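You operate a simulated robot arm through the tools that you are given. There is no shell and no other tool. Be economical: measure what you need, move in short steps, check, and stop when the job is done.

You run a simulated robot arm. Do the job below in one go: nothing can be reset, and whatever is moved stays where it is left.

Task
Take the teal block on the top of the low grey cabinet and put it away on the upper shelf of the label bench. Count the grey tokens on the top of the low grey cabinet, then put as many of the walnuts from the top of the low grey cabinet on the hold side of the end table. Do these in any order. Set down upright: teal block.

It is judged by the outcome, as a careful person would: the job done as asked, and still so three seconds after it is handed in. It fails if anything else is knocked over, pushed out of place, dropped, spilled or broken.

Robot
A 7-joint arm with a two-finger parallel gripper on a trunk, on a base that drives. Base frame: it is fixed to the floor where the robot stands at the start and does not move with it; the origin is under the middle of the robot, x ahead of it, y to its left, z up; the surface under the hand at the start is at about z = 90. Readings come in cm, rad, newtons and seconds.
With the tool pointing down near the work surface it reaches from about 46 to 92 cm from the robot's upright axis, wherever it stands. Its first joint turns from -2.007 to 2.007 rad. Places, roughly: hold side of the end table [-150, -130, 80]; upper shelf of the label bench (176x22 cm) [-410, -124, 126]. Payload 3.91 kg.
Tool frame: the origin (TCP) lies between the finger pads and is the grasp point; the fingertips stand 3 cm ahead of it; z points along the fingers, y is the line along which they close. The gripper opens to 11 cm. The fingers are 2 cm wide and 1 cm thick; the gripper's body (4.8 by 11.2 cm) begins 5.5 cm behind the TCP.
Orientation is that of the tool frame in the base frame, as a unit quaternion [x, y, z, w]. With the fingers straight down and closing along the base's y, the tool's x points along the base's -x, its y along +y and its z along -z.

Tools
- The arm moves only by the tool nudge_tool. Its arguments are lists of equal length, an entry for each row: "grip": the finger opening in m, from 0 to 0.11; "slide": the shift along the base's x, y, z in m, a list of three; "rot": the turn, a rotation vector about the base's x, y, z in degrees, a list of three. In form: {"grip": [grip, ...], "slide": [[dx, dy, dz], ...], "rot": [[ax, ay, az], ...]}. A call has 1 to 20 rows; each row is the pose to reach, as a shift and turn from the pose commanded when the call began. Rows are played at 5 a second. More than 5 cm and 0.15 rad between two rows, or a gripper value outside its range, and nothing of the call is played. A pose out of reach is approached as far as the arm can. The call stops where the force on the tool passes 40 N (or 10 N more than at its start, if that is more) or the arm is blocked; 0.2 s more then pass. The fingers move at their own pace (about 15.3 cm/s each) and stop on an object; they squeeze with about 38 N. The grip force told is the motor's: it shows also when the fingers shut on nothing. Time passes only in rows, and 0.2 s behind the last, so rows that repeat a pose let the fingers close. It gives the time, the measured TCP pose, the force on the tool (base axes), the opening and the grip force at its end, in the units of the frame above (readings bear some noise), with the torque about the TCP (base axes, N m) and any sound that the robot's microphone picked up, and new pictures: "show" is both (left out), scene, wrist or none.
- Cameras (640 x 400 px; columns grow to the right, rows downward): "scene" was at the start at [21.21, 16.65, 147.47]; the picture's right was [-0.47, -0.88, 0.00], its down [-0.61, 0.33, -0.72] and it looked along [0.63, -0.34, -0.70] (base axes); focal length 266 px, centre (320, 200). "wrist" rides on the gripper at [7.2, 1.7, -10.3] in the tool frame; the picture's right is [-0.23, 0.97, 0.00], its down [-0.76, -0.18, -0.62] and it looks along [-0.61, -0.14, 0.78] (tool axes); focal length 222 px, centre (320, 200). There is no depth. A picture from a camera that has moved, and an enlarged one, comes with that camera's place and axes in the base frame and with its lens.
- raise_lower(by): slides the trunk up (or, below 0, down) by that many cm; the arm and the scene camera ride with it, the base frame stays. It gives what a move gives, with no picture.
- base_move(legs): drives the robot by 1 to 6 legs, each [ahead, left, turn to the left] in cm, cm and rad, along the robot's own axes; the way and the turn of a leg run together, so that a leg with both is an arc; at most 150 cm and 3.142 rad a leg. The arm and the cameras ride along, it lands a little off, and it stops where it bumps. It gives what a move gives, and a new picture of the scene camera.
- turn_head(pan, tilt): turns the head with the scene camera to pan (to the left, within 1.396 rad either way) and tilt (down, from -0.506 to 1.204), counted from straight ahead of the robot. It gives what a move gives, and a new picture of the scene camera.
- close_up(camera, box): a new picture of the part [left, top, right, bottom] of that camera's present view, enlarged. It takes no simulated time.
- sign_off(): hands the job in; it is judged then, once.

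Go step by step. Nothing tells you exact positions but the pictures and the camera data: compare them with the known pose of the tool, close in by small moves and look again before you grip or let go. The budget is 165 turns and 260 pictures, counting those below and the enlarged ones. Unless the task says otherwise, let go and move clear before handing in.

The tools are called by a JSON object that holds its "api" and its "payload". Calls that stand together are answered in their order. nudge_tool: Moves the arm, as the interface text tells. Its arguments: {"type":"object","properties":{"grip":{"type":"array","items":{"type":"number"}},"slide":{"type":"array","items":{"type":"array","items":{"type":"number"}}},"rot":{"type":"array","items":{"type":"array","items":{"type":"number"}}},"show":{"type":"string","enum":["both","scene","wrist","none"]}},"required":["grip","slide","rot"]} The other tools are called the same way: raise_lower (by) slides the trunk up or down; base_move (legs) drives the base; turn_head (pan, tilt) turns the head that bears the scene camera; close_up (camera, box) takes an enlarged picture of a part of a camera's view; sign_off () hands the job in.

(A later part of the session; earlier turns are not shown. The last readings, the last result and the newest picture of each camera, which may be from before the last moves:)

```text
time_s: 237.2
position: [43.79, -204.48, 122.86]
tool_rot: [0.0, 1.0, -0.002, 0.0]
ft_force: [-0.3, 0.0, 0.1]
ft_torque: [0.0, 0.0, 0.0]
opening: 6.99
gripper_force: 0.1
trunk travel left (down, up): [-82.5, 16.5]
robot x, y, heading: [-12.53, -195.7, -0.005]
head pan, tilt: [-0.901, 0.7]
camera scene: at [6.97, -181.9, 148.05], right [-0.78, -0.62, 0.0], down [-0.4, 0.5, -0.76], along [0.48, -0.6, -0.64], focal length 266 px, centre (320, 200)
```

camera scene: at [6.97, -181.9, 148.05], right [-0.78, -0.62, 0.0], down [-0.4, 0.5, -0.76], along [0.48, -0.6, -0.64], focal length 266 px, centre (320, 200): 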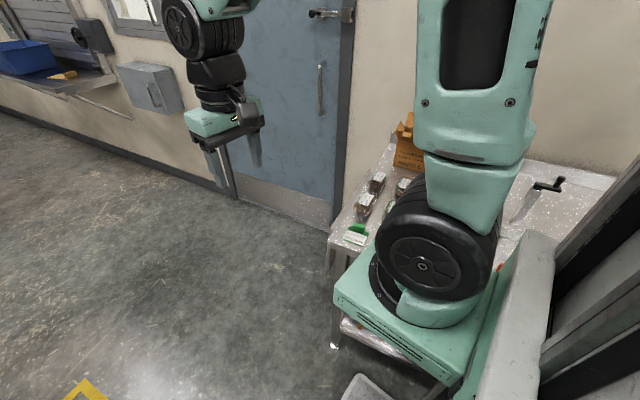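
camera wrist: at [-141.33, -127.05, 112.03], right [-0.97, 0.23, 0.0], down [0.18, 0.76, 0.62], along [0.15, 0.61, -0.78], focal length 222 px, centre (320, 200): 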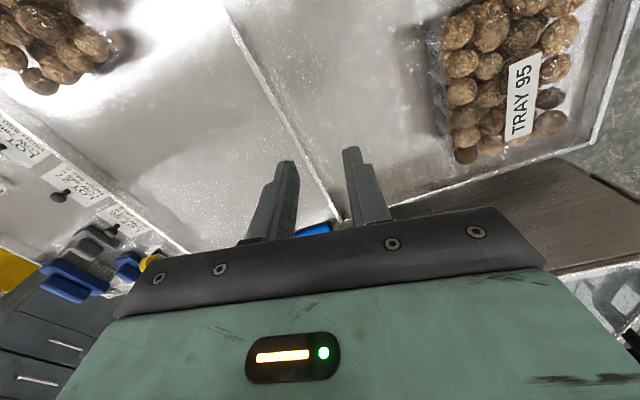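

Everything on that unit still stands. Now on to the cabinet.

{"api": "turn_head", "payload": {"pan": -0.35, "tilt": 0.8}}

{"api": "base_move", "payload": {"legs": [[0, 100, 0], [8, 74, 0.0]]}}

{"api": "close_up", "payload": {"camera": "scene", "box": [160, 120, 420, 282]}}

```text
time_s: 238.1
position: [43.69, -204.33, 122.86]
tool_rot: [0.0, 1.0, -0.002, -0.001]
ft_force: [0.9, -0.1, -0.1]
ft_torque: [0.01, -0.01, 0.02]
opening: 6.96
gripper_force: 0.1
trunk travel left (down, up): [-82.5, 16.5]
robot x, y, heading: [-12.16, -195.81, -0.003]
head pan, tilt: [-0.351, 0.799]
camera scene: at [9.27, -178.02, 147.23], right [-0.34, -0.94, 0.0], down [-0.67, 0.25, -0.7], along [0.65, -0.24, -0.72], focal length 266 px, centre (320, 200)
```

scene: 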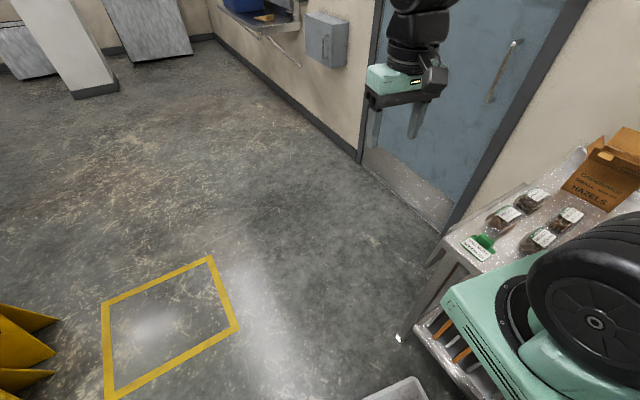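

```text
time_s: 247.0
position: [53.15, -30.69, 122.94]
tool_rot: [0.005, 1.0, 0.0, 0.0]
ft_force: [-0.7, -0.1, 0.4]
ft_torque: [-0.03, 0.0, 0.01]
opening: 7.0
gripper_force: 0.0
trunk travel left (down, up): [-82.5, 16.5]
robot x, y, heading: [-2.79, -21.17, -0.013]
head pan, tilt: [-0.351, 0.799]
camera scene: at [19.06, -3.8, 147.22], right [-0.36, -0.93, 0.0], down [-0.67, 0.26, -0.7], along [0.65, -0.25, -0.72], focal length 266 px, centre (320, 200)
```

scene: 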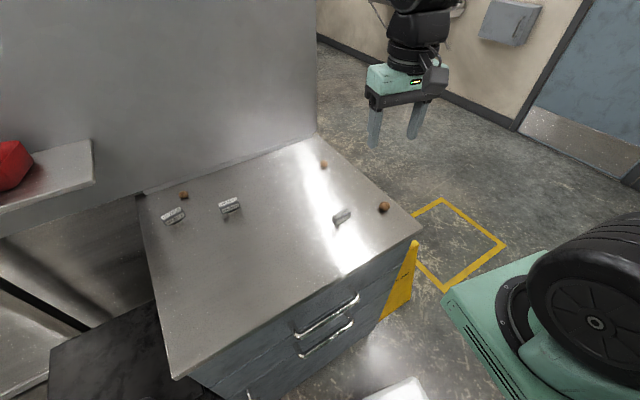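

```text
2.46 times, centred on (290, 201) of scene
camera zoom: at [19.06, -3.8, 147.22], right [-0.36, -0.93, 0.0], down [-0.67, 0.26, -0.7], along [0.65, -0.25, -0.72], focal length 654 px, centre (394, 198)
```

zoom: 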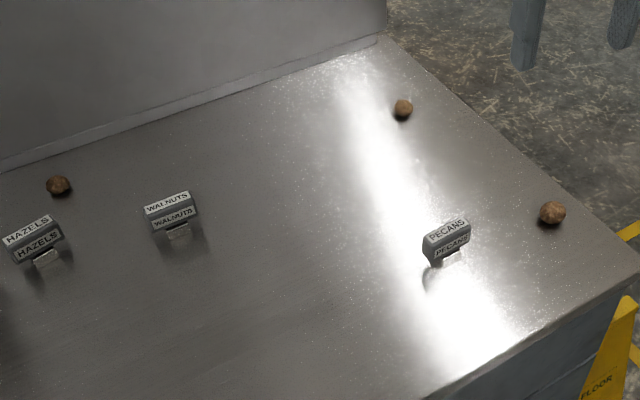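

Going above the right-hand walnut (≈(60, −39)) to see its long axis.

{"api": "nudge_tool", "payload": {"grip": [0.07, 0.07, 0.07, 0.07, 0.07], "slide": [[0.014, -0.016, -0.035], [0.028, -0.032, -0.07], [0.042, -0.048, -0.11], [0.056, -0.065, -0.15], [0.069, -0.082, -0.185]], "rot": [[0, 0, 0], [0, 0, 0], [0, 0, 0], [0, 0, 0], [0, 0, 0]], "show": "none"}}

{"api": "close_up", "payload": {"camera": "wrist", "box": [240, 70, 400, 170]}}

```text
time_s: 248.2
position: [60.25, -38.79, 104.12]
tool_rot: [0.006, 1.0, 0.0, 0.001]
ft_force: [0.4, 0.2, 0.1]
ft_torque: [-0.01, 0.0, -0.01]
opening: 7.03
gripper_force: 0.0
trunk travel left (down, up): [-82.5, 16.5]
robot x, y, heading: [-2.5, -21.55, -0.013]
head pan, tilt: [-0.351, 0.799]
```

```text
4.00 times, centred on (320, 120) of wrist
camera zoom: at [52.86, -36.93, 114.49], right [0.24, 0.97, 0.0], down [0.76, -0.18, 0.62], along [0.61, -0.15, -0.78], focal length 888 px, centre (320, 520)
```

zoom: 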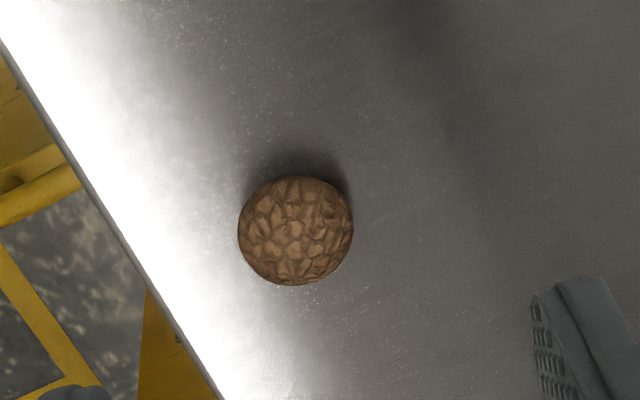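

The nut is nearly round, centred at (61.2, −39.7) by the wrist view. I'll centre over it, go lower, and recheck.

{"api": "nudge_tool", "payload": {"grip": [0.07, 0.07, 0.07], "slide": [[0.009, -0.008, -0.03], [0.009, -0.008, -0.06], [0.009, -0.008, -0.07]], "rot": [[0, 0, 0], [0, 0, 0], [0, 0, 0]], "show": "none"}}

{"api": "close_up", "payload": {"camera": "wrist", "box": [240, 100, 400, 200]}}

```text
time_s: 249.0
position: [61.02, -39.61, 97.1]
tool_rot: [0.006, 1.0, -0.001, 0.0]
ft_force: [0.3, 0.2, 0.7]
ft_torque: [0.0, -0.04, -0.03]
opening: 7.01
gripper_force: 0.1
trunk travel left (down, up): [-82.5, 16.5]
robot x, y, heading: [-2.42, -20.82, -0.016]
head pan, tilt: [-0.351, 0.799]
```

```text
4.00 times, centred on (320, 150) of wrist
camera zoom: at [53.67, -37.8, 107.46], right [0.24, 0.97, 0.0], down [0.76, -0.19, 0.62], along [0.61, -0.15, -0.78], focal length 888 px, centre (320, 400)
```

zoom: 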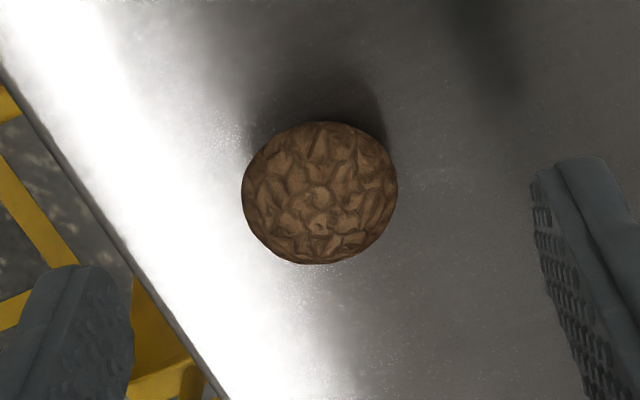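

Centred. Descend 3.6 cm and close to a moderate squeeze (2.7 cm commanded).

{"api": "nudge_tool", "payload": {"grip": [0.07, 0.07, 0.05, 0.04, 0.032, 0.029, 0.027, 0.027, 0.027, 0.027, 0.027], "slide": [[0.0015, 0, -0.02], [0.0015, 0, -0.036], [0.0015, 0, -0.036], [0.0015, 0, -0.036], [0.0015, 0, -0.036], [0.0015, 0, -0.036], [0.0015, 0, -0.036], [0.0015, 0, -0.036], [0.0015, 0, -0.03], [0.0015, 0, 0], [0.0015, 0, 0.02]], "rot": [[0, 0, 0], [0, 0, 0], [0, 0, 0], [0, 0, 0], [0, 0, 0], [0, 0, 0], [0, 0, 0], [0, 0, 0], [0, 0, 0], [0, 0, 0], [0, 0, 0]], "show": "none"}}

{"api": "close_up", "payload": {"camera": "wrist", "box": [240, 130, 400, 230]}}

```text
time_s: 251.4
position: [61.08, -39.62, 99.33]
tool_rot: [0.006, 1.0, 0.0, 0.0]
ft_force: [-0.7, 0.2, 0.7]
ft_torque: [0.01, 0.04, 0.0]
opening: 2.87
gripper_force: 37.6
trunk travel left (down, up): [-82.5, 16.5]
robot x, y, heading: [-2.8, -21.66, -0.008]
head pan, tilt: [-0.351, 0.799]
```

```text
4.00 times, centred on (320, 180) of wrist
camera zoom: at [53.71, -37.85, 109.7], right [0.24, 0.97, 0.0], down [0.76, -0.19, 0.62], along [0.61, -0.15, -0.78], focal length 888 px, centre (320, 280)
```

zoom: 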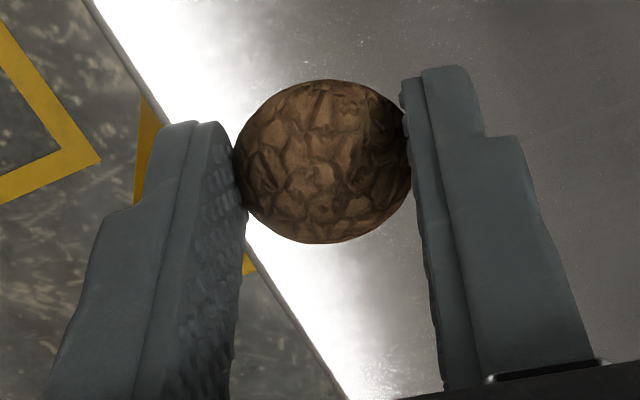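

Held. I'll relax to the gentler setting that was steady before, and check it.

{"api": "nudge_tool", "payload": {"grip": [0.0285, 0.0285, 0.0285, 0.0285, 0.0285, 0.0285, 0.0285, 0.0285, 0.0285, 0.0285], "slide": [[0, 0, 0], [0, 0, 0], [0, 0, 0], [0, 0, 0], [0, 0, 0], [0, 0, 0], [0, 0, 0], [0, 0, 0], [0, 0, 0], [0, 0, 0]], "rot": [[0, 0, 0], [0, 0, 0], [0, 0, 0], [0, 0, 0], [0, 0, 0], [0, 0, 0], [0, 0, 0], [0, 0, 0], [0, 0, 0], [0, 0, 0]], "show": "none"}}

{"api": "close_up", "payload": {"camera": "wrist", "box": [240, 130, 400, 230]}}

```text
time_s: 253.6
position: [61.01, -39.76, 99.33]
tool_rot: [0.006, 1.0, -0.002, 0.0]
ft_force: [-0.1, -0.6, -0.7]
ft_torque: [-0.02, -0.02, 0.0]
opening: 2.92
gripper_force: 37.9
trunk travel left (down, up): [-82.5, 16.5]
robot x, y, heading: [-2.53, -21.4, -0.013]
head pan, tilt: [-0.351, 0.799]
```

```text
4.00 times, centred on (320, 180) of wrist
camera zoom: at [53.7, -37.85, 109.69], right [0.24, 0.97, 0.0], down [0.76, -0.19, 0.62], along [0.61, -0.15, -0.78], focal length 888 px, centre (320, 280)
```

zoom: 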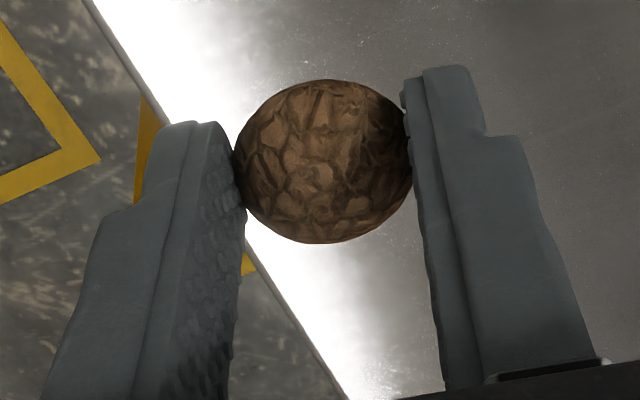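

Stable in place. I'll retract with the same grip command and check again.

{"api": "nudge_tool", "payload": {"grip": [0.0285, 0.0285, 0.0285, 0.0285, 0.0285, 0.0285, 0.0285, 0.0285, 0.0285, 0.0285, 0.0285], "slide": [[0, 0.0, 0.02], [0, 0.01, 0.04], [0, 0.02, 0.06], [-0.01, 0.035, 0.08], [-0.02, 0.05, 0.1], [-0.03, 0.065, 0.12], [-0.04, 0.08, 0.14], [-0.05, 0.1, 0.16], [-0.06, 0.12, 0.18], [-0.07, 0.14, 0.2], [-0.08, 0.16, 0.22]], "rot": [[0, 0, 0], [0, 0, 0], [0, 0, 0], [0, 0, 0], [0, 0, 0], [0, 0, 0], [0, 0, 0], [0, 0, 0], [0, 0, 0], [0, 0, 0], [0, 0, 0]], "show": "none"}}

{"api": "close_up", "payload": {"camera": "wrist", "box": [240, 130, 400, 230]}}

```text
time_s: 256.0
position: [53.17, -23.59, 121.61]
tool_rot: [0.006, 1.0, 0.0, 0.0]
ft_force: [0.4, -0.2, 0.1]
ft_torque: [0.0, 0.03, -0.01]
opening: 2.91
gripper_force: 37.2
trunk travel left (down, up): [-82.5, 16.5]
robot x, y, heading: [-2.54, -20.98, -0.014]
head pan, tilt: [-0.351, 0.799]
```

```text
4.00 times, centred on (320, 180) of wrist
camera zoom: at [45.84, -21.75, 131.85], right [0.24, 0.97, 0.0], down [0.76, -0.19, 0.62], along [0.61, -0.15, -0.78], focal length 888 px, centre (320, 280)
```

zoom: 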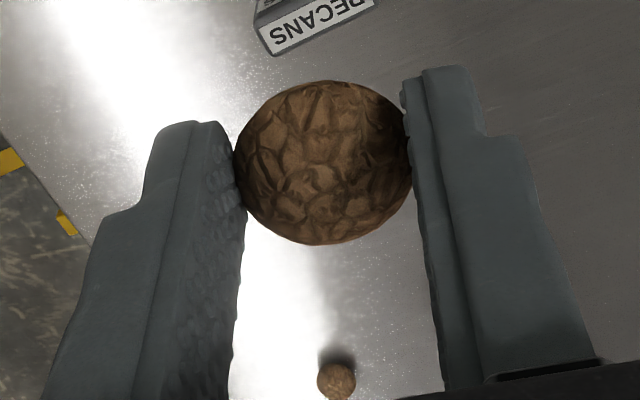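

Steady at 2.91 cm. Driving the first segment.

{"api": "base_move", "payload": {"legs": [[-9, -90, 0.013]]}}

{"api": "close_up", "payload": {"camera": "wrist", "box": [240, 130, 400, 230]}}

```text
time_s: 260.8
position: [43.28, -114.15, 121.55]
tool_rot: [0.003, 1.0, -0.001, 0.0]
ft_force: [-0.7, 0.4, 0.5]
ft_torque: [-0.01, -0.01, -0.02]
opening: 2.94
gripper_force: 38.0
trunk travel left (down, up): [-82.5, 16.5]
robot x, y, heading: [-12.71, -112.13, -0.01]
head pan, tilt: [-0.351, 0.799]
camera scene: at [9.06, -94.54, 147.22], right [-0.35, -0.94, 0.0], down [-0.67, 0.25, -0.7], along [0.65, -0.24, -0.72], focal length 266 px, centre (320, 200)
```

scene: 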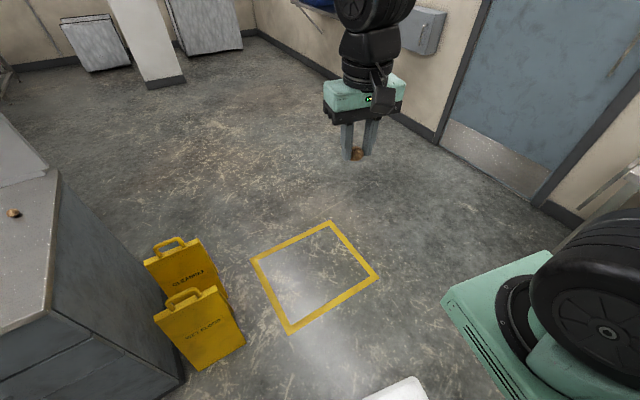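

```text
4.00 times, centred on (320, 180) of wrist
camera zoom: at [35.95, -112.32, 131.83], right [0.23, 0.97, 0.0], down [0.76, -0.18, 0.62], along [0.61, -0.15, -0.78], focal length 888 px, centre (320, 280)
```

zoom: 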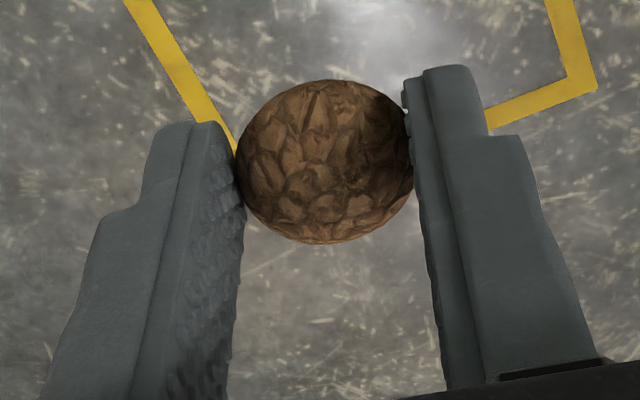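

Holding well. Continue into and along the aisle.

{"api": "base_move", "payload": {"legs": [[0, -88, 0.01], [-136, -4, 0]]}}

{"api": "close_up", "payload": {"camera": "wrist", "box": [240, 130, 400, 230]}}

```text
time_s: 271.9
position: [-93.16, -205.66, 121.55]
tool_rot: [0.003, 1.0, -0.002, 0.0]
ft_force: [-0.1, -0.1, 0.4]
ft_torque: [0.02, -0.03, 0.04]
opening: 3.02
gripper_force: 14.2
trunk travel left (down, up): [-82.5, 16.5]
robot x, y, heading: [-149.1, -203.76, -0.003]
head pan, tilt: [-0.351, 0.799]
camera scene: at [-127.44, -186.19, 147.22], right [-0.35, -0.94, 0.0], down [-0.67, 0.25, -0.7], along [0.65, -0.24, -0.72], focal length 266 px, centre (320, 200)
```

scene: 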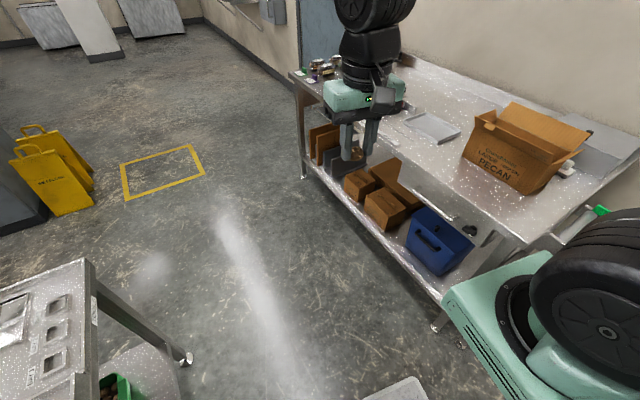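

```text
4.00 times, centred on (320, 180) of wrist
camera zoom: at [-100.5, -203.91, 131.83], right [0.23, 0.97, 0.0], down [0.76, -0.18, 0.62], along [0.61, -0.14, -0.78], focal length 888 px, centre (320, 280)
```

zoom: 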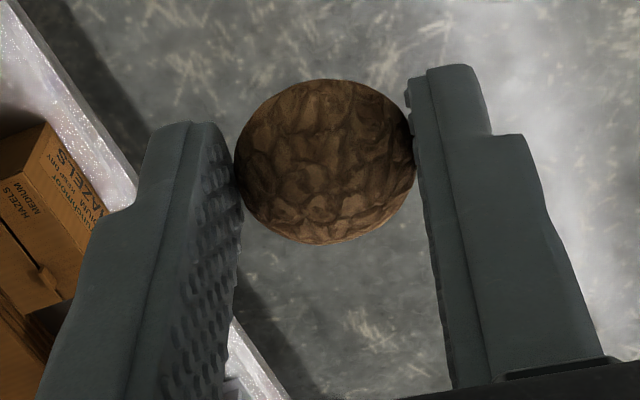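

Still held (3.02 cm). Now turn to face the end table.

{"api": "base_move", "payload": {"legs": [[0, 0, 1.572]]}}

{"api": "close_up", "payload": {"camera": "wrist", "box": [220, 130, 380, 230]}}

```text
time_s: 276.1
position: [-146.67, -147.89, 121.58]
tool_rot: [-0.703, 0.711, 0.0, 0.001]
ft_force: [-0.2, -0.7, -0.4]
ft_torque: [-0.01, -0.01, -0.02]
opening: 2.99
gripper_force: 1.6
trunk travel left (down, up): [-82.5, 16.5]
robot x, y, heading: [-149.21, -203.64, 1.561]
head pan, tilt: [-0.351, 0.799]
camera scene: at [-166.74, -181.81, 147.22], right [0.93, -0.36, 0.0], down [-0.26, -0.67, -0.7], along [0.25, 0.65, -0.72], focal length 266 px, centre (320, 200)
```

scene: 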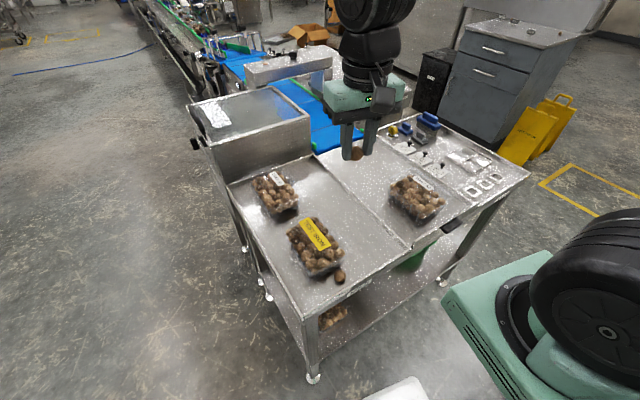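

```text
4.00 times, centred on (300, 180) of wrist
camera zoom: at [-148.59, -155.11, 131.83], right [-0.97, 0.24, 0.0], down [0.19, 0.76, 0.62], along [0.15, 0.61, -0.78], focal length 888 px, centre (400, 280)
```

zoom: 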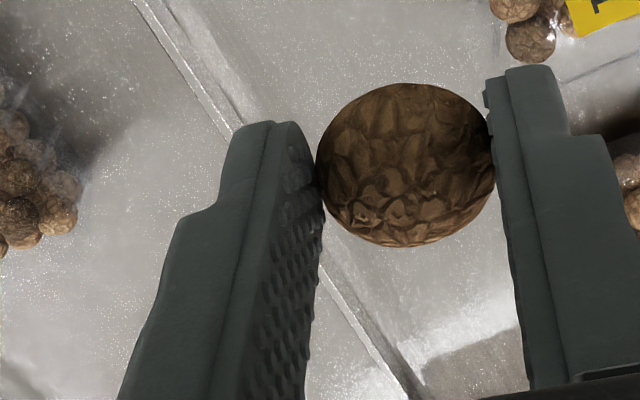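

Held and above the table; trays and first nut unchanged. I'll move over the free strip at (−135.5, −140) and lower.

{"api": "nudge_tool", "payload": {"grip": [0.0275, 0.0275, 0.0275, 0.0275, 0.0275, 0.0275, 0.0275], "slide": [[0.016, 0.011, -0.02], [0.032, 0.022, -0.05], [0.048, 0.033, -0.09], [0.064, 0.044, -0.13], [0.08, 0.056, -0.17], [0.096, 0.068, -0.21], [0.112, 0.078, -0.25]], "rot": [[0, 0, 0], [0, 0, 0], [0, 0, 0], [0, 0, 0], [0, 0, 0], [0, 0, 0], [0, 0, 0]]}}

{"api": "close_up", "payload": {"camera": "scene", "box": [280, 160, 440, 290]}}

```text
time_s: 277.7
position: [-135.46, -140.11, 96.58]
tool_rot: [-0.703, 0.711, 0.0, 0.001]
ft_force: [0.6, -0.3, 0.2]
ft_torque: [0.05, 0.03, -0.02]
opening: 2.94
gripper_force: 38.0
trunk travel left (down, up): [-82.5, 16.5]
robot x, y, heading: [-149.11, -203.76, 1.551]
head pan, tilt: [-0.351, 0.799]
camera scene: at [-166.77, -181.87, 147.24], right [0.93, -0.36, 0.0], down [-0.25, -0.67, -0.7], along [0.25, 0.65, -0.72], focal length 266 px, centre (320, 200)
camera wrist: at [-137.42, -147.29, 106.88], right [-0.97, 0.24, 0.0], down [0.18, 0.76, 0.62], along [0.15, 0.61, -0.78], focal length 222 px, centre (320, 200)
```

scene: 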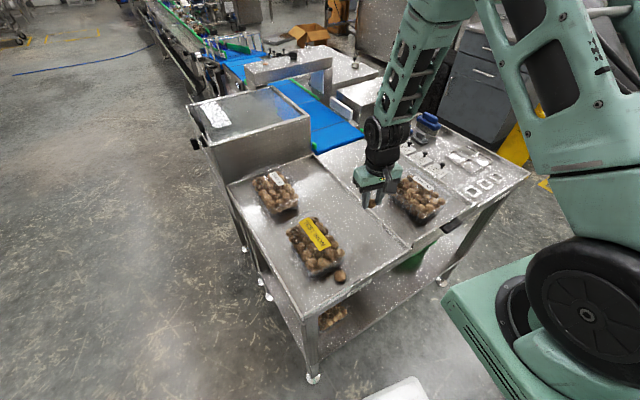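
wrist: 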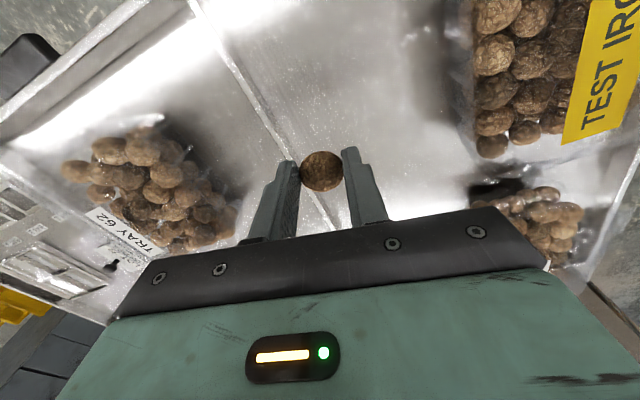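

```text
3.08 times, centred on (360, 225) of scene
camera zoom: at [-166.77, -181.87, 147.24], right [0.93, -0.36, 0.0], down [-0.25, -0.67, -0.7], along [0.25, 0.65, -0.72], focal length 817 px, centre (197, 123)
```

zoom: 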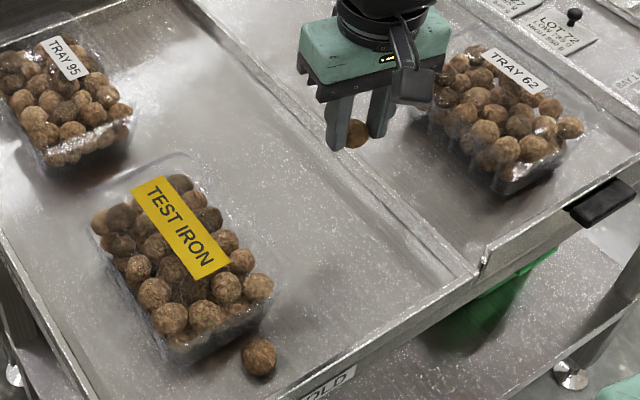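

The spot is clear on the hold side, 7 cm from the divider. I'll shift 3 cm further from it and lower to just above the surface.

{"api": "nudge_tool", "payload": {"grip": [0.0275, 0.0275, 0.0275, 0.0275, 0.0275], "slide": [[-0.02, 0, -0.03], [-0.03, 0, -0.06], [-0.03, 0, -0.09], [-0.03, 0, -0.11], [-0.03, 0, -0.12]], "rot": [[0, 0, 0], [0, 0, 0], [0, 0, 0], [0, 0, 0], [0, 0, 0]], "show": "wrist"}}

{"api": "close_up", "payload": {"camera": "scene", "box": [310, 170, 430, 260]}}

```text
time_s: 278.8
position: [-138.54, -139.94, 85.94]
tool_rot: [-0.704, 0.71, 0.001, 0.002]
ft_force: [-1.2, -7.3, 27.3]
ft_torque: [-0.31, 0.33, 0.02]
opening: 2.94
gripper_force: 38.1
trunk travel left (down, up): [-82.5, 16.5]
robot x, y, heading: [-148.89, -203.8, 1.56]
head pan, tilt: [-0.351, 0.799]
stopped in row 5: the force on the tool passed its limit at 60 N (the readings are from after the stop); the commanded pose is now the measured one
camera wrist: at [-140.46, -147.22, 96.16], right [-0.97, 0.24, 0.0], down [0.18, 0.76, 0.63], along [0.15, 0.61, -0.78], focal length 222 px, centre (320, 200)
```

wrist: 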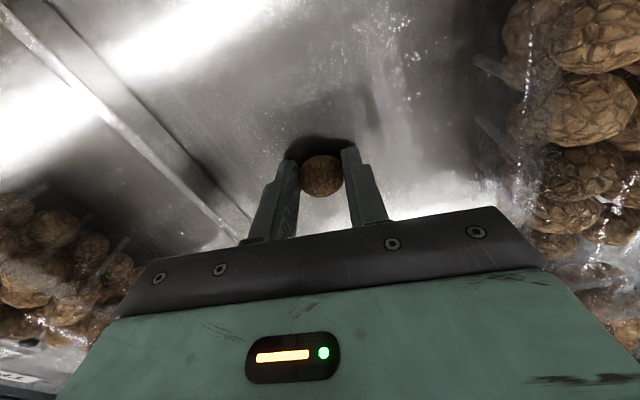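

```text
4.44 times, centred on (370, 215) of scene
camera zoom: at [-166.77, -181.97, 147.29], right [0.93, -0.36, 0.0], down [-0.25, -0.67, -0.7], along [0.25, 0.65, -0.72], focal length 1180 px, centre (98, 133)
```

zoom: 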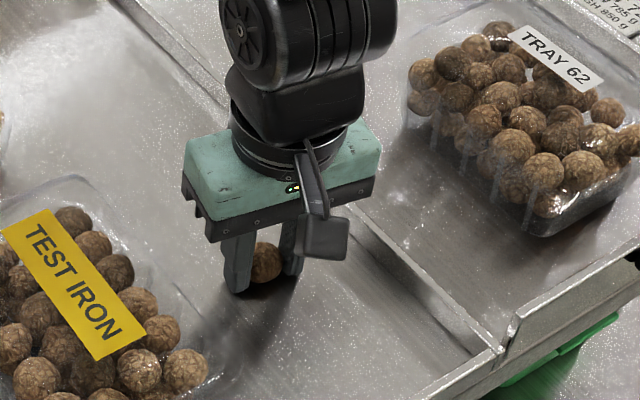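

Touched down (surface ≈ 82.5). I'll ease up slightly and open slowly.

{"api": "nudge_tool", "payload": {"grip": [0.0275, 0.0275, 0.031, 0.034, 0.038, 0.045, 0.05, 0.05], "slide": [[0, 0, 0.002], [0, 0, 0.003], [0, 0, 0.003], [0, 0, 0.003], [0, 0, 0.003], [0, 0, 0.003], [0, 0, 0.003], [0, 0, 0.004]], "rot": [[0, 0, 0], [0, 0, 0], [0, 0, 0], [0, 0, 0], [0, 0, 0], [0, 0, 0], [0, 0, 0], [0, 0, 0]], "show": "wrist"}}

```text
time_s: 280.6
position: [-138.61, -139.93, 86.07]
tool_rot: [-0.703, 0.711, 0.002, 0.001]
ft_force: [-0.2, -0.1, -0.5]
ft_torque: [0.01, -0.02, 0.01]
opening: 5.02
gripper_force: 0.1
trunk travel left (down, up): [-82.5, 16.5]
robot x, y, heading: [-149.6, -203.61, 1.556]
head pan, tilt: [-0.351, 0.799]
camera wrist: at [-140.42, -147.11, 96.37], right [-0.97, 0.24, 0.0], down [0.19, 0.76, 0.63], along [0.15, 0.61, -0.78], focal length 222 px, centre (320, 200)
```

wrist: 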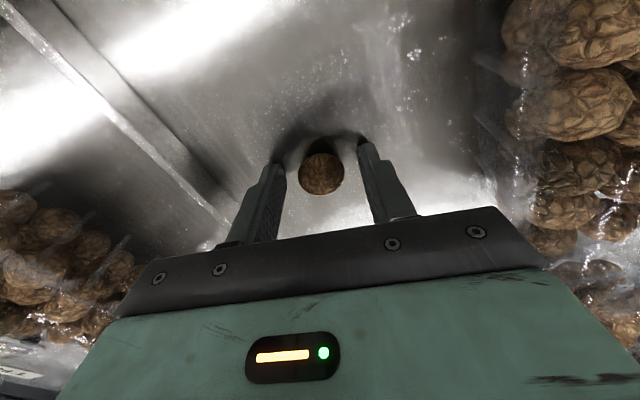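

The nut rests free on the plate. Rise straight up and retract in safe steps.

{"api": "nudge_tool", "payload": {"grip": [0.05, 0.05, 0.05, 0.05, 0.05, 0.05, 0.05, 0.05, 0.05, 0.05], "slide": [[0, 0, 0.03], [0, 0, 0.07], [0, 0, 0.11], [0, 0, 0.15], [0, 0, 0.19], [-0.01, -0.01, 0.23], [-0.02, -0.02, 0.27], [-0.04, -0.04, 0.3], [-0.06, -0.06, 0.33], [-0.08, -0.08, 0.36]], "rot": [[0, 0, 0], [0, 0, 0], [0, 0, 0], [0, 0, 0], [0, 0, 0], [0, 0, 0], [0, 0, 0], [0, 0, 0], [0, 0, 0], [0, 0, 0]], "show": "scene"}}

{"api": "close_up", "payload": {"camera": "scene", "box": [220, 140, 476, 300]}}

```text
time_s: 282.8
position: [-146.39, -147.93, 122.12]
tool_rot: [-0.703, 0.711, 0.0, 0.0]
ft_force: [0.3, -0.1, -0.7]
ft_torque: [-0.04, 0.01, -0.03]
opening: 5.01
gripper_force: 0.1
trunk travel left (down, up): [-82.5, 16.5]
robot x, y, heading: [-149.02, -203.93, 1.562]
head pan, tilt: [-0.351, 0.799]
camera scene: at [-166.72, -181.76, 147.22], right [0.93, -0.36, 0.0], down [-0.26, -0.67, -0.7], along [0.25, 0.65, -0.72], focal length 266 px, centre (320, 200)
```

scene: 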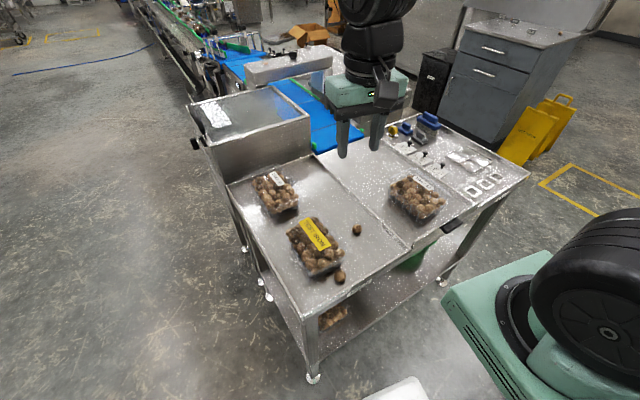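

```text
2.50 times, centred on (348, 220) of scene
camera zoom: at [-166.72, -181.76, 147.22], right [0.93, -0.36, 0.0], down [-0.26, -0.67, -0.7], along [0.25, 0.65, -0.72], focal length 664 px, centre (250, 150)
```

zoom: 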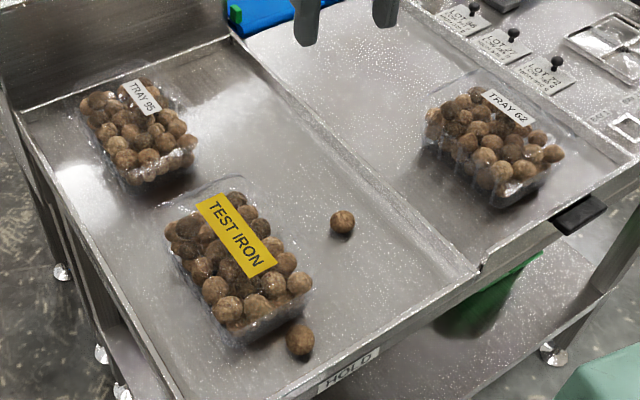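

Two walnuts on the hold side. Back to the cabinet for the third.

{"api": "base_move", "payload": {"legs": [[0, 0, -1.562], [137, 6, 0], [0, 90, 0], [9, 86, 0]]}}

{"api": "close_up", "payload": {"camera": "scene", "box": [160, 100, 420, 262]}}

```text
time_s: 301.9
position: [60.89, -34.51, 122.04]
tool_rot: [0.015, 1.0, -0.001, 0.002]
ft_force: [-0.1, 0.1, -1.0]
ft_torque: [0.03, -0.02, -0.01]
opening: 5.02
gripper_force: 0.0
trunk travel left (down, up): [-82.5, 16.5]
robot x, y, heading: [4.99, -30.83, -0.037]
head pan, tilt: [-0.351, 0.799]
camera scene: at [27.09, -13.64, 147.22], right [-0.37, -0.93, 0.0], down [-0.66, 0.27, -0.7], along [0.65, -0.26, -0.72], focal length 266 px, centre (320, 200)
```

scene: 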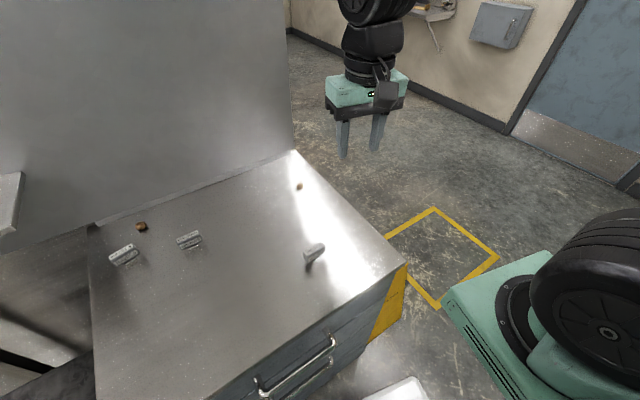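

```text
2.46 times, centred on (290, 181) of scene
camera zoom: at [27.09, -13.64, 147.22], right [-0.37, -0.93, 0.0], down [-0.66, 0.27, -0.7], along [0.65, -0.26, -0.72], focal length 654 px, centre (394, 247)
```

zoom: 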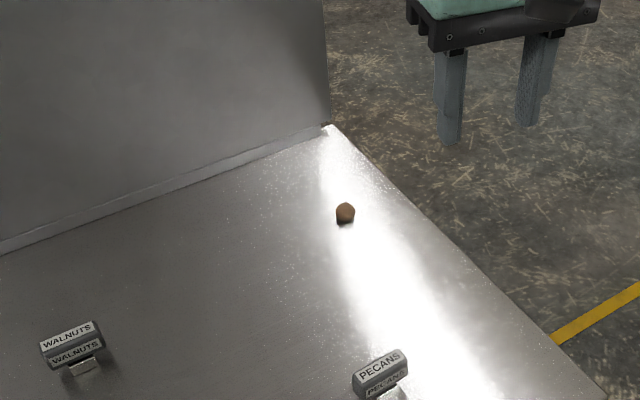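

Third walnut at about (84.5, −30). Moving above it.

{"api": "nudge_tool", "payload": {"grip": [0.06, 0.07, 0.07, 0.07, 0.07, 0.07, 0.07], "slide": [[0.035, 0.006, -0.02], [0.07, 0.012, -0.04], [0.105, 0.018, -0.065], [0.14, 0.025, -0.09], [0.175, 0.032, -0.12], [0.205, 0.038, -0.15], [0.236, 0.044, -0.18]], "rot": [[0, 0, 0], [0, 0, 0], [0, 0, 0], [0, 0, 0], [0, 0, 0], [0, 0, 0], [0, 0, 0]], "show": "wrist"}}

{"api": "close_up", "payload": {"camera": "wrist", "box": [240, 70, 400, 170]}}

```text
time_s: 303.5
position: [84.53, -30.18, 104.13]
tool_rot: [0.015, 1.0, 0.0, 0.001]
ft_force: [-0.5, 0.5, 0.7]
ft_torque: [-0.02, -0.05, 0.02]
opening: 7.01
gripper_force: 0.1
trunk travel left (down, up): [-82.5, 16.5]
robot x, y, heading: [4.55, -30.59, -0.038]
head pan, tilt: [-0.351, 0.799]
camera wrist: at [77.13, -28.23, 114.4], right [0.26, 0.97, 0.0], down [0.75, -0.2, 0.63], along [0.6, -0.16, -0.78], focal length 222 px, centre (320, 200)
```

wrist: 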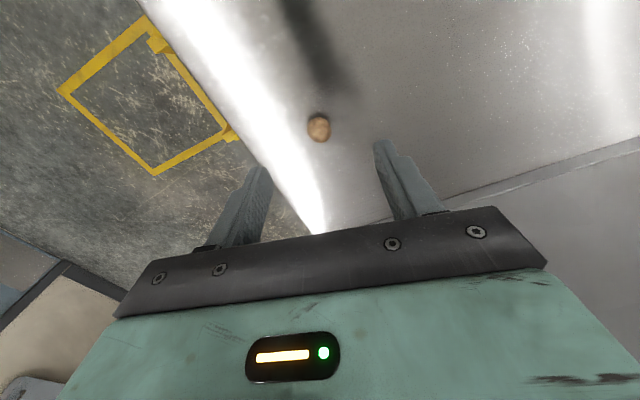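

```text
4.00 times, centred on (320, 120) of wrist
camera zoom: at [77.13, -28.23, 114.4], right [0.26, 0.97, 0.0], down [0.75, -0.2, 0.63], along [0.6, -0.16, -0.78], focal length 888 px, centre (320, 520)
```

zoom: 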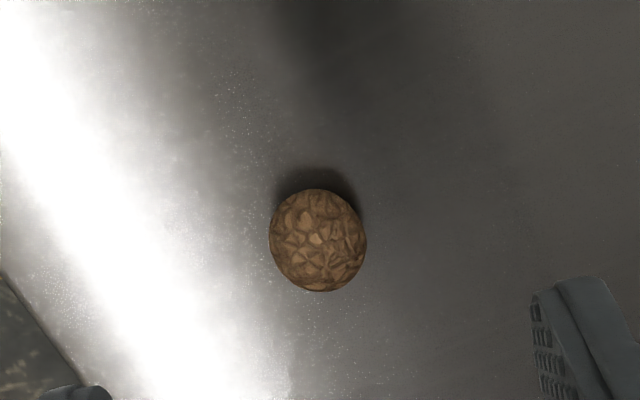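

This nut is about 2.6 cm wide, at (85.7, −30.6). Centre and go lower.

{"api": "nudge_tool", "payload": {"grip": [0.06, 0.06, 0.06], "slide": [[0.012, -0.004, -0.03], [0.012, -0.004, -0.06], [0.012, -0.004, -0.075]], "rot": [[0, 0, 0], [0, 0, 0], [0, 0, 0]], "show": "none"}}

{"api": "close_up", "payload": {"camera": "wrist", "box": [240, 100, 400, 200]}}

```text
time_s: 304.3
position: [85.72, -30.41, 96.67]
tool_rot: [0.015, 1.0, 0.0, 0.003]
ft_force: [0.7, 0.1, 0.5]
ft_torque: [0.03, -0.03, 0.01]
opening: 5.99
gripper_force: 0.1
trunk travel left (down, up): [-82.5, 16.5]
robot x, y, heading: [5.03, -30.43, -0.037]
head pan, tilt: [-0.351, 0.799]
```

```text
4.00 times, centred on (320, 150) of wrist
camera zoom: at [78.41, -28.54, 106.89], right [0.26, 0.97, 0.0], down [0.75, -0.2, 0.63], along [0.61, -0.16, -0.78], focal length 888 px, centre (320, 400)
```

zoom: 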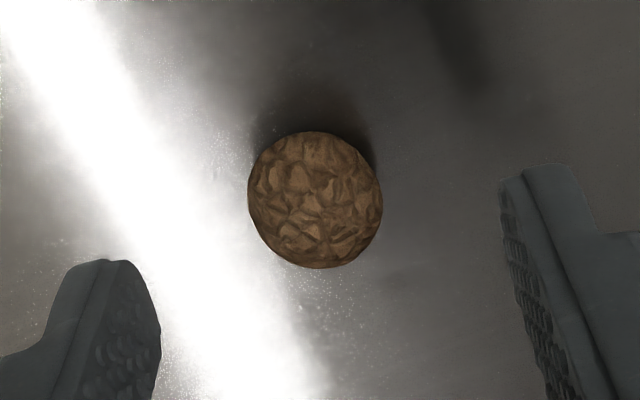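

Centred. Descend and close.

{"api": "nudge_tool", "payload": {"grip": [0.06, 0.06, 0.045, 0.035, 0.028, 0.025, 0.023, 0.0225, 0.0225, 0.0225, 0.0225], "slide": [[0.001, -0.001, -0.02], [0.001, -0.001, -0.032], [0.001, -0.001, -0.032], [0.001, -0.001, -0.032], [0.001, -0.001, -0.032], [0.001, -0.001, -0.032], [0.001, -0.001, -0.032], [0.001, -0.001, -0.032], [0.001, -0.001, -0.026], [0.001, -0.001, 0], [0.001, -0.001, 0.02]], "rot": [[0, 0, 0], [0, 0, 0], [0, 0, 0], [0, 0, 0], [0, 0, 0], [0, 0, 0], [0, 0, 0], [0, 0, 0], [0, 0, 0], [0, 0, 0], [0, 0, 0]], "show": "none"}}

{"api": "close_up", "payload": {"camera": "wrist", "box": [240, 130, 400, 230]}}

```text
time_s: 306.7
position: [85.78, -30.55, 98.58]
tool_rot: [0.015, 1.0, 0.0, 0.002]
ft_force: [-0.3, -0.3, 0.1]
ft_torque: [0.02, 0.01, 0.02]
opening: 2.55
gripper_force: 14.5
trunk travel left (down, up): [-82.5, 16.5]
robot x, y, heading: [4.75, -30.71, -0.039]
head pan, tilt: [-0.351, 0.799]
```

```text
4.00 times, centred on (320, 180) of wrist
camera zoom: at [78.47, -28.54, 108.84], right [0.26, 0.97, 0.0], down [0.75, -0.2, 0.63], along [0.6, -0.16, -0.78], focal length 888 px, centre (320, 280)
```

zoom: 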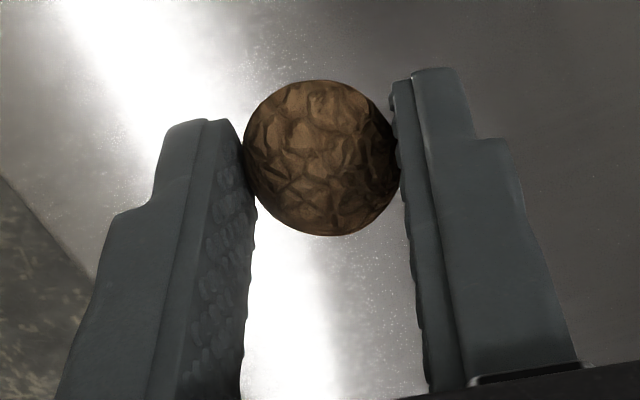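

Held. Retract with a slightly firmer command and check.

{"api": "nudge_tool", "payload": {"grip": [0.0215, 0.0215, 0.0215, 0.0215, 0.0215, 0.0215, 0.0215, 0.0215, 0.0215, 0.0215], "slide": [[0, 0, 0.03], [-0.02, 0, 0.06], [-0.04, 0, 0.09], [-0.07, 0, 0.115], [-0.1, 0, 0.14], [-0.13, 0, 0.165], [-0.16, 0, 0.185], [-0.19, 0, 0.205], [-0.22, 0, 0.225], [-0.25, 0, 0.235]], "rot": [[0, 0, 0], [0, 0, 0], [0, 0, 0], [0, 0, 0], [0, 0, 0], [0, 0, 0], [0, 0, 0], [0, 0, 0], [0, 0, 0], [0, 0, 0]], "show": "none"}}

{"api": "close_up", "payload": {"camera": "wrist", "box": [240, 130, 400, 230]}}

```text
time_s: 308.9
position: [60.8, -30.62, 122.06]
tool_rot: [0.015, 1.0, 0.001, 0.002]
ft_force: [0.8, -0.7, 0.4]
ft_torque: [-0.04, 0.06, 0.01]
opening: 2.3
gripper_force: 37.9
trunk travel left (down, up): [-82.5, 16.5]
robot x, y, heading: [5.15, -30.5, -0.036]
head pan, tilt: [-0.351, 0.799]
```

```text
4.00 times, centred on (320, 180) of wrist
camera zoom: at [53.37, -28.65, 132.3], right [0.26, 0.97, 0.0], down [0.75, -0.2, 0.63], along [0.6, -0.16, -0.78], focal length 888 px, centre (320, 280)
```

zoom: 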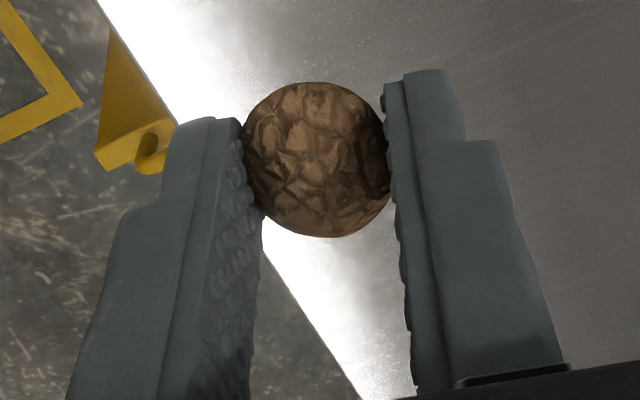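

Nut steady in the grip. Driving the first segment.

{"api": "base_move", "payload": {"legs": [[-17, -85, 0.036]]}}

{"api": "close_up", "payload": {"camera": "wrist", "box": [240, 130, 400, 230]}}

```text
time_s: 313.5
position: [42.66, -112.73, 122.02]
tool_rot: [-0.007, 1.0, 0.0, 0.002]
ft_force: [0.0, -0.3, 0.2]
ft_torque: [0.0, 0.01, 0.01]
opening: 2.28
gripper_force: 37.9
trunk travel left (down, up): [-82.5, 16.5]
robot x, y, heading: [-12.88, -115.33, 0.014]
head pan, tilt: [-0.351, 0.799]
camera scene: at [8.34, -97.26, 147.22], right [-0.33, -0.94, 0.0], down [-0.68, 0.24, -0.7], along [0.66, -0.23, -0.72], focal length 266 px, centre (320, 200)
```

scene: 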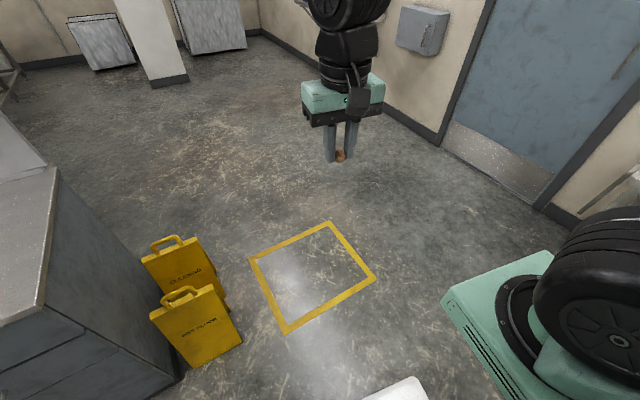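

```text
4.00 times, centred on (320, 180) of wrist
camera zoom: at [35.27, -111.09, 132.31], right [0.21, 0.98, 0.0], down [0.76, -0.17, 0.63], along [0.61, -0.13, -0.78], focal length 888 px, centre (320, 280)
```

zoom: 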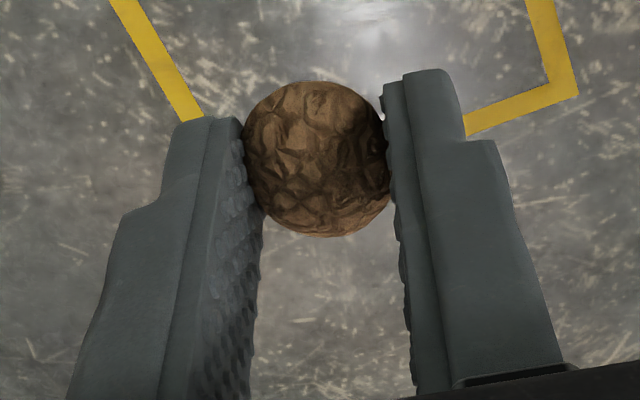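

Still held. Continue to and along the aisle.

{"api": "base_move", "payload": {"legs": [[0, -84, -0.014], [-136, -4, 0]]}}

{"api": "close_up", "payload": {"camera": "wrist", "box": [240, 130, 400, 230]}}

```text
time_s: 324.3
position: [-90.54, -201.14, 122.11]
tool_rot: [-0.003, 1.0, -0.001, 0.002]
ft_force: [0.3, 0.2, 0.8]
ft_torque: [-0.04, 0.0, 0.02]
opening: 2.32
gripper_force: 37.6
trunk travel left (down, up): [-82.5, 16.5]
robot x, y, heading: [-146.56, -203.29, 0.001]
head pan, tilt: [-0.351, 0.799]
camera scene: at [-124.8, -185.34, 147.22], right [-0.34, -0.94, 0.0], down [-0.67, 0.24, -0.7], along [0.66, -0.24, -0.72], focal length 266 px, centre (320, 200)
```

scene: 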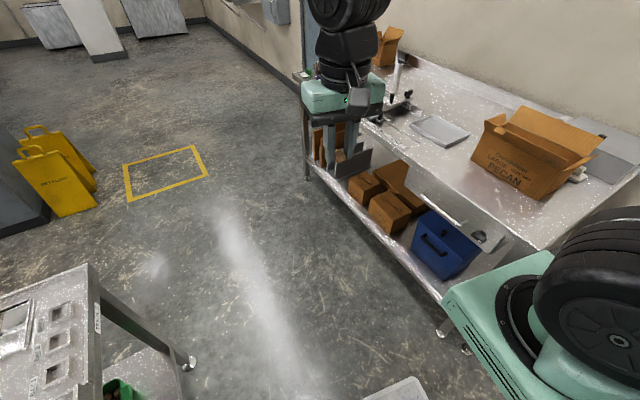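

```text
4.00 times, centred on (320, 180) of wrist
camera zoom: at [-98.0, -199.43, 132.31], right [0.22, 0.97, 0.0], down [0.76, -0.17, 0.63], along [0.61, -0.14, -0.78], focal length 888 px, centre (320, 280)
```

zoom: 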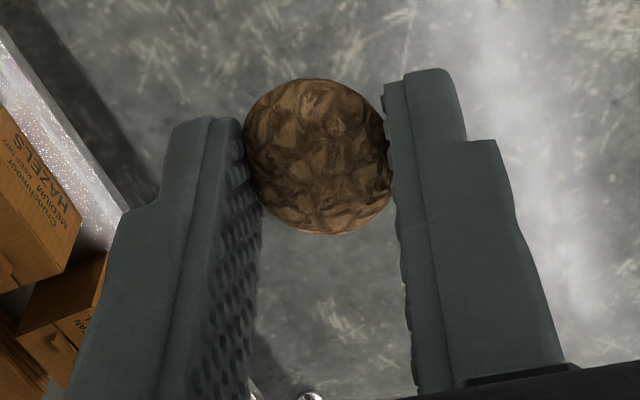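

Still held. Turn to face the end table.

{"api": "base_move", "payload": {"legs": [[0, 0, 1.57]]}}

{"api": "close_up", "payload": {"camera": "wrist", "box": [220, 130, 380, 230]}}

```text
time_s: 328.5
position: [-148.36, -147.53, 121.92]
tool_rot: [0.709, -0.705, -0.001, -0.001]
ft_force: [-0.3, -0.3, -0.5]
ft_torque: [0.03, 0.0, 0.0]
opening: 2.34
gripper_force: 1.7
trunk travel left (down, up): [-82.5, 16.5]
robot x, y, heading: [-146.3, -203.12, 1.578]
head pan, tilt: [-0.351, 0.799]
camera scene: at [-164.38, -181.44, 147.22], right [0.94, -0.34, 0.0], down [-0.24, -0.67, -0.7], along [0.24, 0.66, -0.72], focal length 266 px, centre (320, 200)
```

scene: 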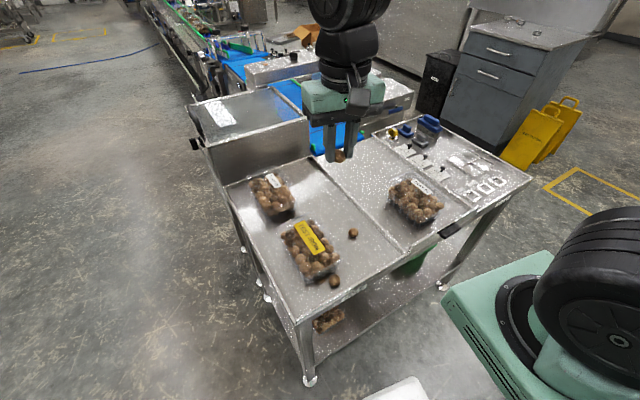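

```text
4.00 times, centred on (300, 180) of wrist
camera zoom: at [-150.17, -154.67, 132.31], right [-0.98, 0.22, 0.0], down [0.17, 0.76, 0.63], along [0.14, 0.61, -0.78], focal length 888 px, centre (400, 280)
```

zoom: 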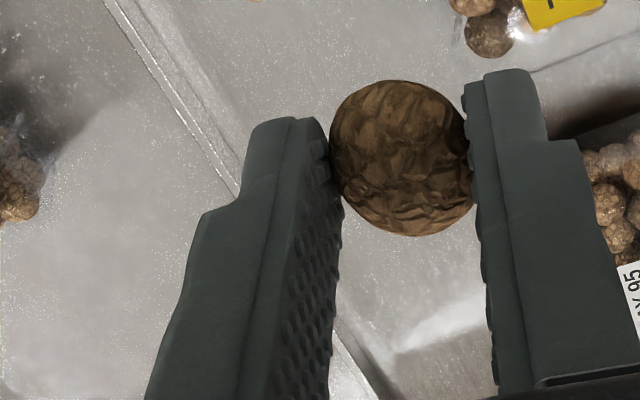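

Held; the two placed nuts are in place. I'll bring the third over (−141, −127).

{"api": "nudge_tool", "payload": {"grip": [0.0215, 0.0215, 0.0215, 0.0215, 0.0215, 0.0215, 0.0215, 0.0215], "slide": [[0.01, 0.027, -0.02], [0.02, 0.054, -0.05], [0.03, 0.08, -0.08], [0.04, 0.107, -0.11], [0.05, 0.133, -0.145], [0.06, 0.16, -0.18], [0.068, 0.185, -0.215], [0.074, 0.205, -0.25]], "rot": [[0, 0, 0], [0, 0, 0], [0, 0, 0], [0, 0, 0], [0, 0, 0], [0, 0, 0], [0, 0, 0], [0, 0, 0]]}}

{"api": "close_up", "payload": {"camera": "scene", "box": [240, 130, 440, 290]}}

```text
time_s: 330.3
position: [-140.92, -126.79, 97.18]
tool_rot: [0.71, -0.704, -0.002, -0.002]
ft_force: [1.4, -0.7, 0.5]
ft_torque: [0.04, 0.02, -0.02]
opening: 2.25
gripper_force: 37.9
trunk travel left (down, up): [-82.5, 16.5]
robot x, y, heading: [-146.55, -202.91, 1.575]
head pan, tilt: [-0.351, 0.799]
camera scene: at [-164.39, -181.49, 147.24], right [0.94, -0.34, 0.0], down [-0.24, -0.67, -0.7], along [0.24, 0.66, -0.72], focal length 266 px, centre (320, 200)
camera wrist: at [-142.6, -134.07, 107.38], right [-0.98, 0.22, 0.0], down [0.17, 0.76, 0.63], along [0.14, 0.61, -0.78], focal length 222 px, centre (320, 200)
```

scene: 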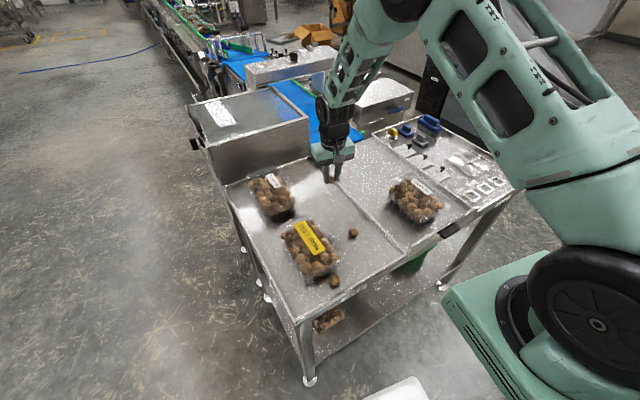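
wrist: 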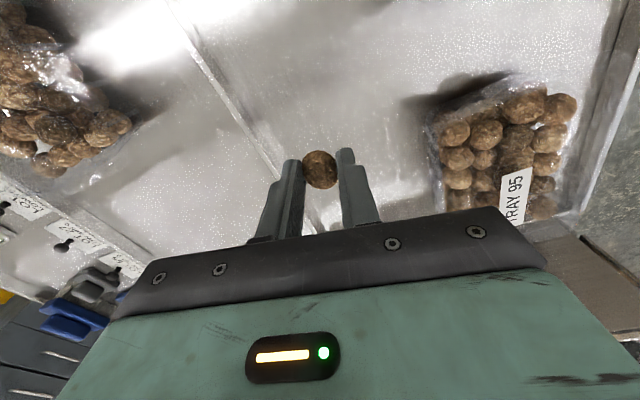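

```text
2.50 times, centred on (340, 210) of scene
camera zoom: at [-164.39, -181.49, 147.24], right [0.94, -0.34, 0.0], down [-0.24, -0.67, -0.7], along [0.24, 0.66, -0.72], focal length 664 px, centre (270, 175)
```

zoom: 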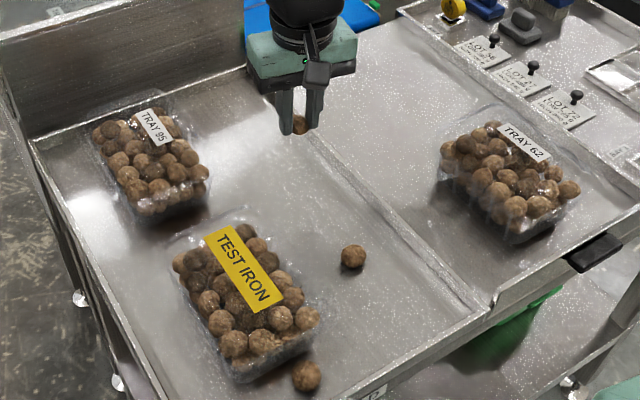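

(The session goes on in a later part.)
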